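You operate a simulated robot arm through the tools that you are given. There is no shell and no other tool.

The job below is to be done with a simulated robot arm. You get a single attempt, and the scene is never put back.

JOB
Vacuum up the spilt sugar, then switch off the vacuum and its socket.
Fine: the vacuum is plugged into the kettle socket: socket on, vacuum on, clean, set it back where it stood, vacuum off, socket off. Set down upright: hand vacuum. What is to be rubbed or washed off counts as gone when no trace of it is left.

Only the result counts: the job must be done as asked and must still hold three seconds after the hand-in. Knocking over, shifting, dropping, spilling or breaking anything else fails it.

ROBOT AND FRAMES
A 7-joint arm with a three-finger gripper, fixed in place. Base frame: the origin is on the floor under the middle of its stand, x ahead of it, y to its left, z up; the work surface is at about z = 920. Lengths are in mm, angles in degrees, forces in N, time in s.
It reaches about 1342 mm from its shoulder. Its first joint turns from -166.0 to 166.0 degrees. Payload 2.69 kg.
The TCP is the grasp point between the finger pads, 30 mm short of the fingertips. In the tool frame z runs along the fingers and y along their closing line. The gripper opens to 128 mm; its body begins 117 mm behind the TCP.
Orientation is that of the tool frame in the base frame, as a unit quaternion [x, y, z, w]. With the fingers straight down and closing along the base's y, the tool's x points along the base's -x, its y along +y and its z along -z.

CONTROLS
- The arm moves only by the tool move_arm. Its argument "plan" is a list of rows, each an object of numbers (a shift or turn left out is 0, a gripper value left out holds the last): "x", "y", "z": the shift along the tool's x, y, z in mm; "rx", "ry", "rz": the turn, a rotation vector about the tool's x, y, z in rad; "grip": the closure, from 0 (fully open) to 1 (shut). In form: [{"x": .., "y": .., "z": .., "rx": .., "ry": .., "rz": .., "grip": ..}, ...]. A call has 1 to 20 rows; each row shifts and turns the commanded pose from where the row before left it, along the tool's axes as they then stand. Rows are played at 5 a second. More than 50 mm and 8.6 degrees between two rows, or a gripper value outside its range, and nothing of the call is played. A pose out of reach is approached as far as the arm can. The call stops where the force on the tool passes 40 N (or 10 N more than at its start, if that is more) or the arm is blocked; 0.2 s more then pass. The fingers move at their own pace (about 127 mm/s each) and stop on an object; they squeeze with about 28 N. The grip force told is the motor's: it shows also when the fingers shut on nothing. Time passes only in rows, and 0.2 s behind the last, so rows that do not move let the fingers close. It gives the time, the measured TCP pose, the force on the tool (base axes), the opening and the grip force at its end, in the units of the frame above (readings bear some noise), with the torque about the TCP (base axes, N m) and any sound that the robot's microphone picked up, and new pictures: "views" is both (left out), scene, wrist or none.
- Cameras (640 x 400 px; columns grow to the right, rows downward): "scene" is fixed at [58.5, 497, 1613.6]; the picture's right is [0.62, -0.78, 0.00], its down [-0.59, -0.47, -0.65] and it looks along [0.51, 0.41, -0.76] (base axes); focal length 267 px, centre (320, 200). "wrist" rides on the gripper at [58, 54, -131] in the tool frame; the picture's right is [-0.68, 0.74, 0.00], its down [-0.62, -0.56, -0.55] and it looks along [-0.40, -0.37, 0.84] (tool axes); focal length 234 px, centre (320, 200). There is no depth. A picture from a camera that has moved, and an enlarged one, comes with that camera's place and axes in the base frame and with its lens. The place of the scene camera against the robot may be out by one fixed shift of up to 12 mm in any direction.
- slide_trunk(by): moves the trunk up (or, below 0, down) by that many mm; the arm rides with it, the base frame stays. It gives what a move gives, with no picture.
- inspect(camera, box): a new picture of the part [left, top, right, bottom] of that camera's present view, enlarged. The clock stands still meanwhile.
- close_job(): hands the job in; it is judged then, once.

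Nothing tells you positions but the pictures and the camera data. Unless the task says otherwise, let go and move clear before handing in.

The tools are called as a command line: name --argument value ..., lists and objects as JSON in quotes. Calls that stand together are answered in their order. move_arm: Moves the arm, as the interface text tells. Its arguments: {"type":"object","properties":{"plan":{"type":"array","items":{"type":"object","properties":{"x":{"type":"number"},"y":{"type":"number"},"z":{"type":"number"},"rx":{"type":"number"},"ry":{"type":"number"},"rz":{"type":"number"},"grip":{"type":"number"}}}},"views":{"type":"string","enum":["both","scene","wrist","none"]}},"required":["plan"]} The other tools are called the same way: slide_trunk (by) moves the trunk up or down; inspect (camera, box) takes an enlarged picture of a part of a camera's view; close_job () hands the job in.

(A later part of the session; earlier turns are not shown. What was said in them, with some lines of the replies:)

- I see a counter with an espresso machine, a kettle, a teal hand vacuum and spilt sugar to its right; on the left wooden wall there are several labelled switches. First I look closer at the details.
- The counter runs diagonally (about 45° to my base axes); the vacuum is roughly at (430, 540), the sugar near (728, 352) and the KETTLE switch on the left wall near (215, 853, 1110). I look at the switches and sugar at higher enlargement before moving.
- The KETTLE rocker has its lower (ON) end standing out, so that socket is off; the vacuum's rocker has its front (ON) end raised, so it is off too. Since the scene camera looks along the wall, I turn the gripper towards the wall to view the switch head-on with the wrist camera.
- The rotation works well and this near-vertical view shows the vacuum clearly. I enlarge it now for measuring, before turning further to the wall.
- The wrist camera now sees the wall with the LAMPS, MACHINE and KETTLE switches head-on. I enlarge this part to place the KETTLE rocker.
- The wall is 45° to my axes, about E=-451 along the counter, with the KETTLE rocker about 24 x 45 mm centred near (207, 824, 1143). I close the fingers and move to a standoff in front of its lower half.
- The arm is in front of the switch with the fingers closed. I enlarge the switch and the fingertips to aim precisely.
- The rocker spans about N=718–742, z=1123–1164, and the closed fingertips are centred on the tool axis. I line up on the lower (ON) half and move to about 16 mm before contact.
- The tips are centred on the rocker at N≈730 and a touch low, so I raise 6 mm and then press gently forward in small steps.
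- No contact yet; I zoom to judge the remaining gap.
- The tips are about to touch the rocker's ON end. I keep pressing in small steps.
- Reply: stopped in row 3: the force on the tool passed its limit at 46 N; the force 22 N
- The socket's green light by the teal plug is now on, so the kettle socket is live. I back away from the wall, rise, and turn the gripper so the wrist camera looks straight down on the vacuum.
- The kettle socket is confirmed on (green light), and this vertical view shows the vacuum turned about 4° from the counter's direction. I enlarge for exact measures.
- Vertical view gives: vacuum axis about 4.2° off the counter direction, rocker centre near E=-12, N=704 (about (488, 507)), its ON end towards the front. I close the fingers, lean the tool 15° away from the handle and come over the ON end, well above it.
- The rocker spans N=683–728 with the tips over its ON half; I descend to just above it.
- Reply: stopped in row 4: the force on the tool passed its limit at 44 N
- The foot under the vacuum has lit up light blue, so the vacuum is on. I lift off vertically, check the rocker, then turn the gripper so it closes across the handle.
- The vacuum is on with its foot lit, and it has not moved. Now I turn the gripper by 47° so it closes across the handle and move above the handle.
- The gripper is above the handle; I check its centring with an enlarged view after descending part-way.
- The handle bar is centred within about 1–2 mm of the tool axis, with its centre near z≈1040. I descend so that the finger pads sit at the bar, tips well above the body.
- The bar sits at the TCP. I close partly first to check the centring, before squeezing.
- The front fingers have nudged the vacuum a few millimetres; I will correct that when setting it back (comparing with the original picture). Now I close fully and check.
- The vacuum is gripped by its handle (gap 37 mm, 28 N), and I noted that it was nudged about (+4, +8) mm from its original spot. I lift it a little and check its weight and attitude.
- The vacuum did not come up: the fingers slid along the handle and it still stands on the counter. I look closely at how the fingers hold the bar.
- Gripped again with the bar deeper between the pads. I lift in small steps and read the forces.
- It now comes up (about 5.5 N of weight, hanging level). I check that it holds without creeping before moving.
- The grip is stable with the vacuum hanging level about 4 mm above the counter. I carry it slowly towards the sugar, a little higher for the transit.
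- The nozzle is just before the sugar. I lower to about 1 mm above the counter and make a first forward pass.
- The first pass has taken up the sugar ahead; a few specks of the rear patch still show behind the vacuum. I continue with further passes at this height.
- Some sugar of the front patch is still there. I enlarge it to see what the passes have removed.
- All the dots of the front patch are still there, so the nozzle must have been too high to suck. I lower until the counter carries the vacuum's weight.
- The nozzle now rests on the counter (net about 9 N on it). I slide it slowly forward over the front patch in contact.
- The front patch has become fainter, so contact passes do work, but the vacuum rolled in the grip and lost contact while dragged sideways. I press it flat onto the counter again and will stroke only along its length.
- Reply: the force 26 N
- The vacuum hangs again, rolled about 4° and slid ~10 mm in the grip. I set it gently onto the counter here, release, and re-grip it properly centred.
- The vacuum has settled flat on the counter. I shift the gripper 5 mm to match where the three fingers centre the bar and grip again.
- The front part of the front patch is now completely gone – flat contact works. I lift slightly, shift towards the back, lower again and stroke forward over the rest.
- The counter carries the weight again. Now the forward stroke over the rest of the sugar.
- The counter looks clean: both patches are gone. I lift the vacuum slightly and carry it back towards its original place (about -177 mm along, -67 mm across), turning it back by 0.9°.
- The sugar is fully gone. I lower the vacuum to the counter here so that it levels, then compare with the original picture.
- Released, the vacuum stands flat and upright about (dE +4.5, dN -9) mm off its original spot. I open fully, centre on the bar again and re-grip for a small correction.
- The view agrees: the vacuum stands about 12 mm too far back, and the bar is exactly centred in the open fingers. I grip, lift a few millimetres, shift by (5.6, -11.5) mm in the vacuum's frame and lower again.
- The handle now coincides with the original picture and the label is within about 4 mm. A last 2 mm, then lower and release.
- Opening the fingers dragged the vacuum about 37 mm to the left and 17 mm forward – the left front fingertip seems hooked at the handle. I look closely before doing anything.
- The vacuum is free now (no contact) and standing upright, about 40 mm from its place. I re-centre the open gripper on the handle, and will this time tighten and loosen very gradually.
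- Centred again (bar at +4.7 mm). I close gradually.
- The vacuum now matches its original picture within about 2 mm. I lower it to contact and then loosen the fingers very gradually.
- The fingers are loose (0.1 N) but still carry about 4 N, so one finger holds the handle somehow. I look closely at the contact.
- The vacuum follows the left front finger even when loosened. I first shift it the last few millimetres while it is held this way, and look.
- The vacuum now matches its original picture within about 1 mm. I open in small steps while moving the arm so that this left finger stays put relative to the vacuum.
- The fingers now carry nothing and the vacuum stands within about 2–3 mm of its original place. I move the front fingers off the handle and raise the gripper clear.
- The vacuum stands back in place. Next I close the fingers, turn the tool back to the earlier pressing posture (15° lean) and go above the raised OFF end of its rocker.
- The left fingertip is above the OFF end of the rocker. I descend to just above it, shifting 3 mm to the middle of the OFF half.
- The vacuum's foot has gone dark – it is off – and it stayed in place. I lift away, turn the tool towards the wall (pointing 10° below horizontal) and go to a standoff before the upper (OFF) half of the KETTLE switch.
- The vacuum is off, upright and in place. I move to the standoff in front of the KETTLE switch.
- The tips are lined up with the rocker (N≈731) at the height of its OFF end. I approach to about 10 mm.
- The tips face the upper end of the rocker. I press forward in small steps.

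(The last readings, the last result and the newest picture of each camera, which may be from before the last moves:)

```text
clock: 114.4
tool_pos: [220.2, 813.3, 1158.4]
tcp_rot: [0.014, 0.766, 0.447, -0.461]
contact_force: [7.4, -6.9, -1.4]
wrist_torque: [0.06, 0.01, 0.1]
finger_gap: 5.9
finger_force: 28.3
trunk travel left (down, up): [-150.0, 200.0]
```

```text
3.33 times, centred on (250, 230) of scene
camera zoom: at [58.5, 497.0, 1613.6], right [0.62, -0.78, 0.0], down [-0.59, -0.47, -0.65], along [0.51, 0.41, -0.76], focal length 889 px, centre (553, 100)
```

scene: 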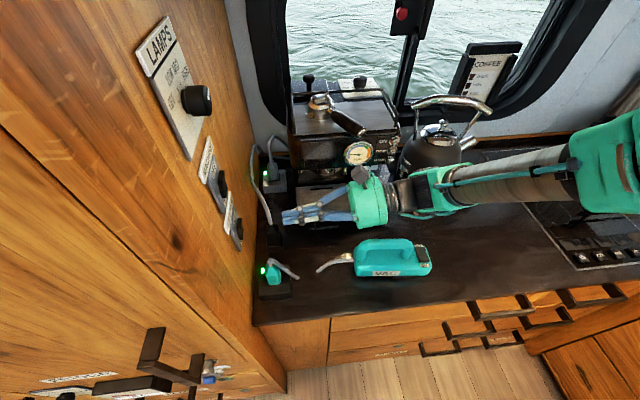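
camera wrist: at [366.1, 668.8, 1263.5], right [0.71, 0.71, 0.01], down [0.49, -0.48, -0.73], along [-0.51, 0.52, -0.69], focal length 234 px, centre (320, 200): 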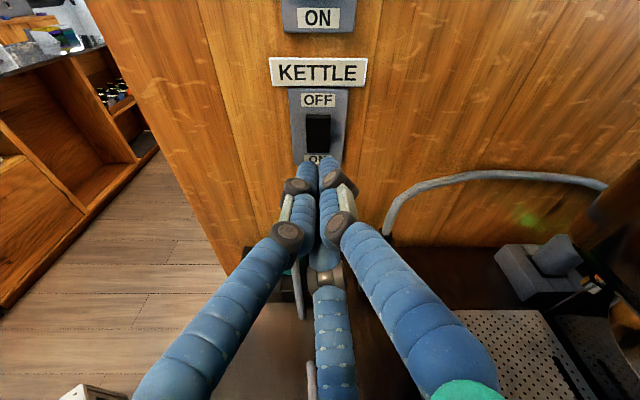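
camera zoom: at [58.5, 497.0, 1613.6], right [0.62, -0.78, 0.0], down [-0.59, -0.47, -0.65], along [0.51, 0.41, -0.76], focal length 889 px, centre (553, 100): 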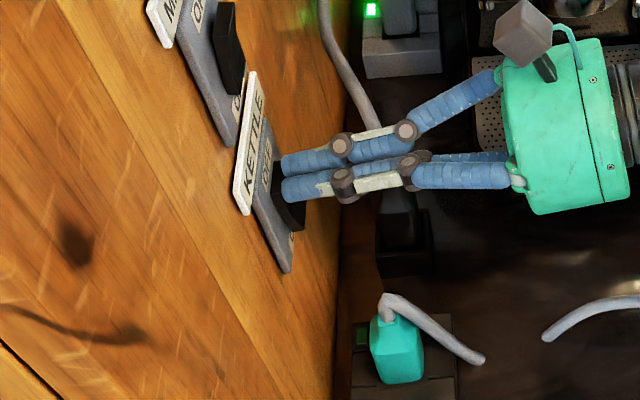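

The green light at the vacuum's socket is out; the machine's light is still on. I back straight away from the wall and then check everything.

move_arm --plan '[{"z": -10}, {"z": -25}, {"z": -40}, {"z": -45}, {"z": -45}, {"z": -45}, {"x": 15, "y": 14, "z": -40}, {"x": 15, "y": 14, "z": -40}, {"x": 15, "y": 14, "z": -40}]' --views "both"

inspect --camera "scene" --box '[190, 150, 330, 300]'

inspect --camera "scene" --box '[340, 230, 440, 290]'

inspect --camera "scene" --box '[440, 200, 560, 280]'

inspect --camera "wrist" --box '[250, 0, 400, 160]'

```text
clock: 116.4
tool_pos: [440.5, 592.8, 1277.3]
tcp_rot: [0.014, 0.766, 0.448, -0.461]
contact_force: [-0.8, 0.2, -0.4]
wrist_torque: [-0.01, 0.04, 0.05]
finger_gap: 2.2
finger_force: 31.3
trunk travel left (down, up): [-150.0, 200.0]
camera wrist: at [523.0, 510.7, 1377.9], right [0.71, 0.71, 0.01], down [0.49, -0.48, -0.73], along [-0.51, 0.52, -0.69], focal length 234 px, centre (320, 200)
```

scene: 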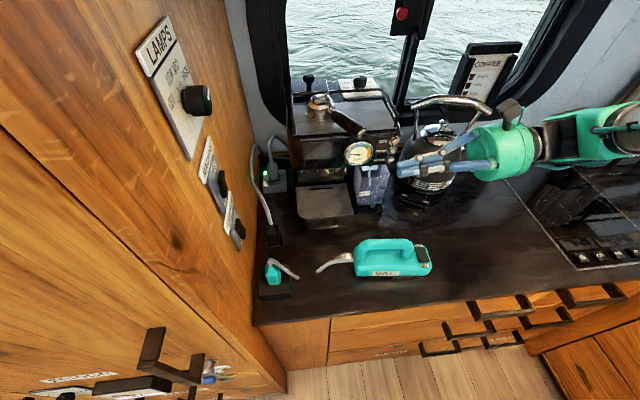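
wrist: 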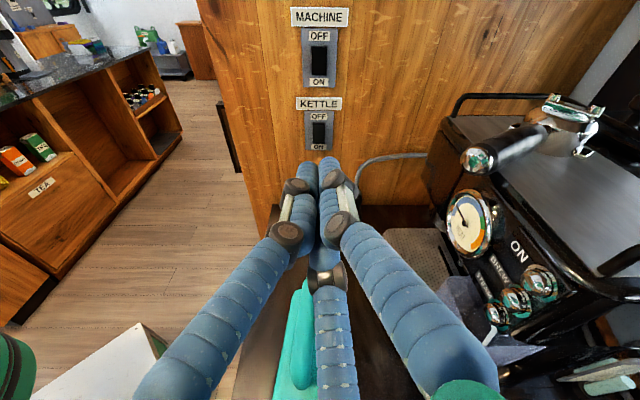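

```text
2.67 times, centred on (260, 225) of scene
camera zoom: at [58.5, 497.0, 1613.6], right [0.62, -0.78, 0.0], down [-0.59, -0.47, -0.65], along [0.51, 0.41, -0.76], focal length 711 px, centre (480, 133)
```

zoom: 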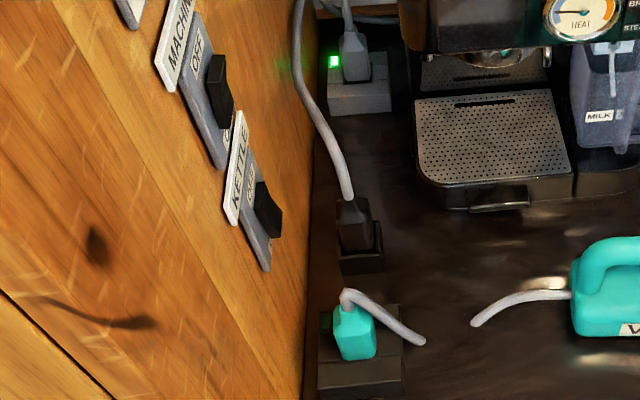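

```text
6.40 times, centred on (390, 260) of scene
camera zoom: at [58.5, 497.0, 1613.6], right [0.62, -0.78, 0.0], down [-0.59, -0.47, -0.65], along [0.51, 0.41, -0.76], focal length 1707 px, centre (-128, -184)
```

zoom: 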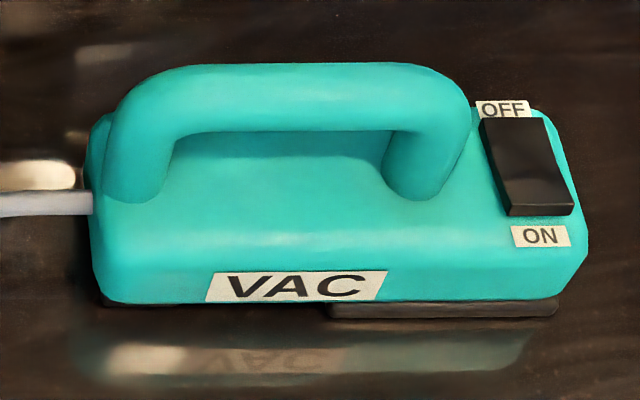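

```text
5.00 times, centred on (500, 240) of scene
camera zoom: at [58.5, 497.0, 1613.6], right [0.62, -0.78, 0.0], down [-0.59, -0.47, -0.65], along [0.51, 0.41, -0.76], focal length 1333 px, centre (-580, 0)
```

zoom: 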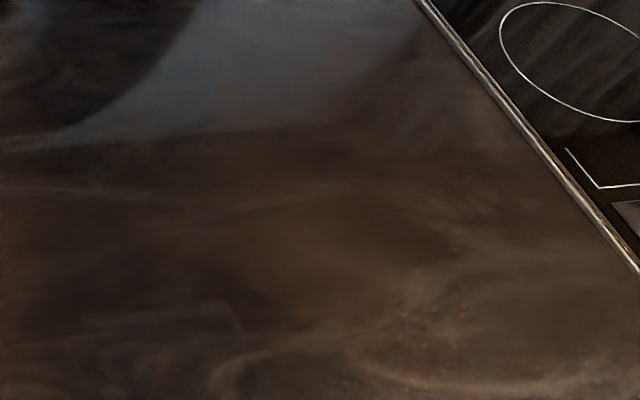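

```text
2.50 times, centred on (325, 80) of wrist
camera zoom: at [523.0, 510.7, 1377.9], right [0.71, 0.71, 0.01], down [0.49, -0.48, -0.73], along [-0.51, 0.52, -0.69], focal length 585 px, centre (308, 500)
```

zoom: 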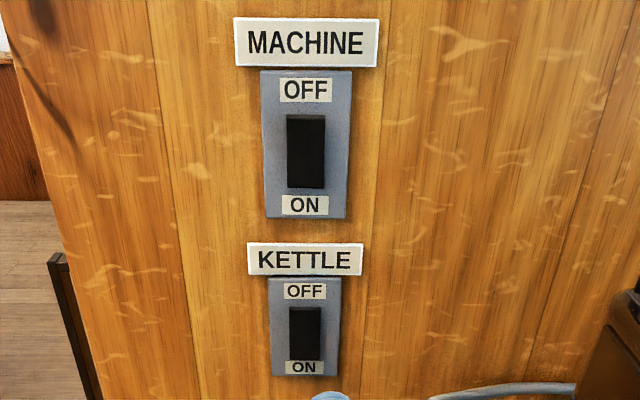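

Everything reads as wanted: KETTLE off, MACHINE untouched, vacuum off and upright in its place, counter clean. For certainty I turn the wrist camera down over the sugar spot for a last look.

move_arm --plan '[{"rx": 0.0952, "ry": -0.102}, {"rx": 0.0952, "ry": -0.102}, {"rx": 0.0952, "ry": -0.102}, {"rx": 0.0952, "ry": -0.102}, {"rx": 0.0952, "ry": -0.102}, {"rx": 0.0952, "ry": -0.102}, {"rx": 0.0952, "ry": -0.102}, {"rx": 0.0952, "ry": -0.102}, {"rx": 0.0952, "ry": -0.102}, {"rx": 0.0952, "ry": -0.102}, {"x": -35, "y": -30}, {"x": -35, "y": -30, "grip": 0}, {"z": 0}]' --views "both"

inspect --camera "wrist" --box '[250, 120, 400, 240]'

inspect --camera "wrist" --box '[270, 180, 370, 240]'

```text
clock: 119.2
tool_pos: [510.9, 527.9, 1277.1]
tcp_rot: [0.019, 1.0, 0.001, 0.001]
contact_force: [0.0, -1.1, 0.4]
wrist_torque: [0.06, 0.11, 0.01]
finger_gap: 128.2
finger_force: 0.0
trunk travel left (down, up): [-150.0, 200.0]
camera wrist: at [456.0, 582.9, 1407.6], right [0.7, 0.71, 0.0], down [0.59, -0.59, 0.55], along [0.39, -0.38, -0.84], focal length 234 px, centre (320, 200)
```

scene: 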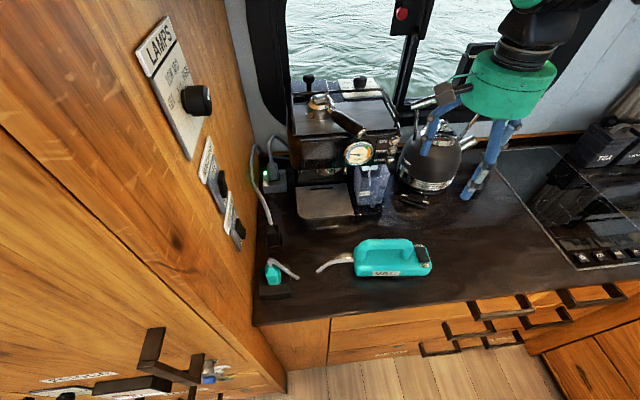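
wrist: 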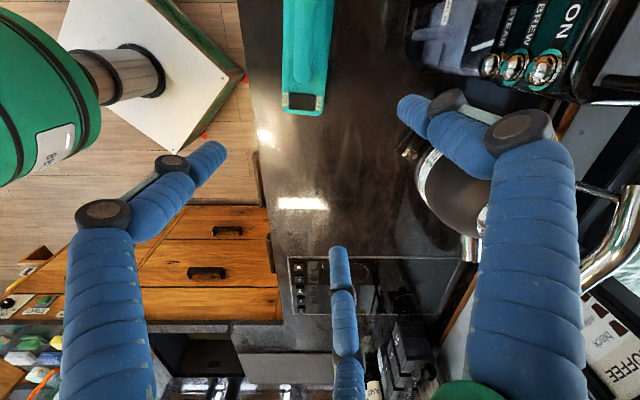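

```text
3.33 times, centred on (325, 180) of wrist
camera zoom: at [456.0, 582.9, 1407.6], right [0.7, 0.71, 0.0], down [0.59, -0.59, 0.55], along [0.39, -0.38, -0.84], focal length 781 px, centre (303, 267)
```

zoom: 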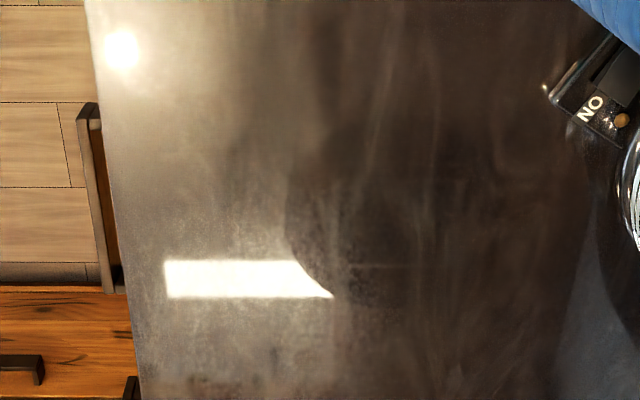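

```text
6.40 times, centred on (320, 210) of wrist
camera zoom: at [456.0, 582.9, 1407.6], right [0.7, 0.71, 0.0], down [0.59, -0.59, 0.55], along [0.39, -0.38, -0.84], focal length 1499 px, centre (320, 136)
```

zoom: 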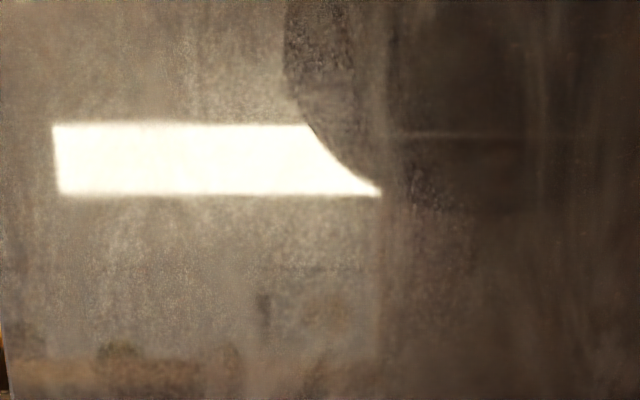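

No sugar shows on the counter in either camera; the bright patch there is only the window's reflection. The vacuum is off and standing upright about 2 mm from where it was. The kettle socket is off and the machine's socket is untouched. The gripper is open and well clear, so I hand in the job.

close_job

```text
The job is handed in.
```

The spilt sugar is vacuumed up, and both the vacuum and the kettle socket are off. I've handed the job in, but no verdict has come back.

- **Sugar:** neither camera shows any trace left on the counter. My first passes, with the nozzle held just above the counter, removed nothing; sliding it flat on the counter did.
- **Vacuum:** it is switched off and standing upright, about 2 mm from where it first stood. While I was setting it back, letting go of the handle dragged it about 40 mm out of place, so I gripped it again and moved it back.
- **Switches:** the KETTLE switch is off and its green light is out. The MACHINE switch is untouched and its light is still on.
- **Everything else:** I saw nothing else moved, spilt or knocked over. The gripper is open and clear of the counter.
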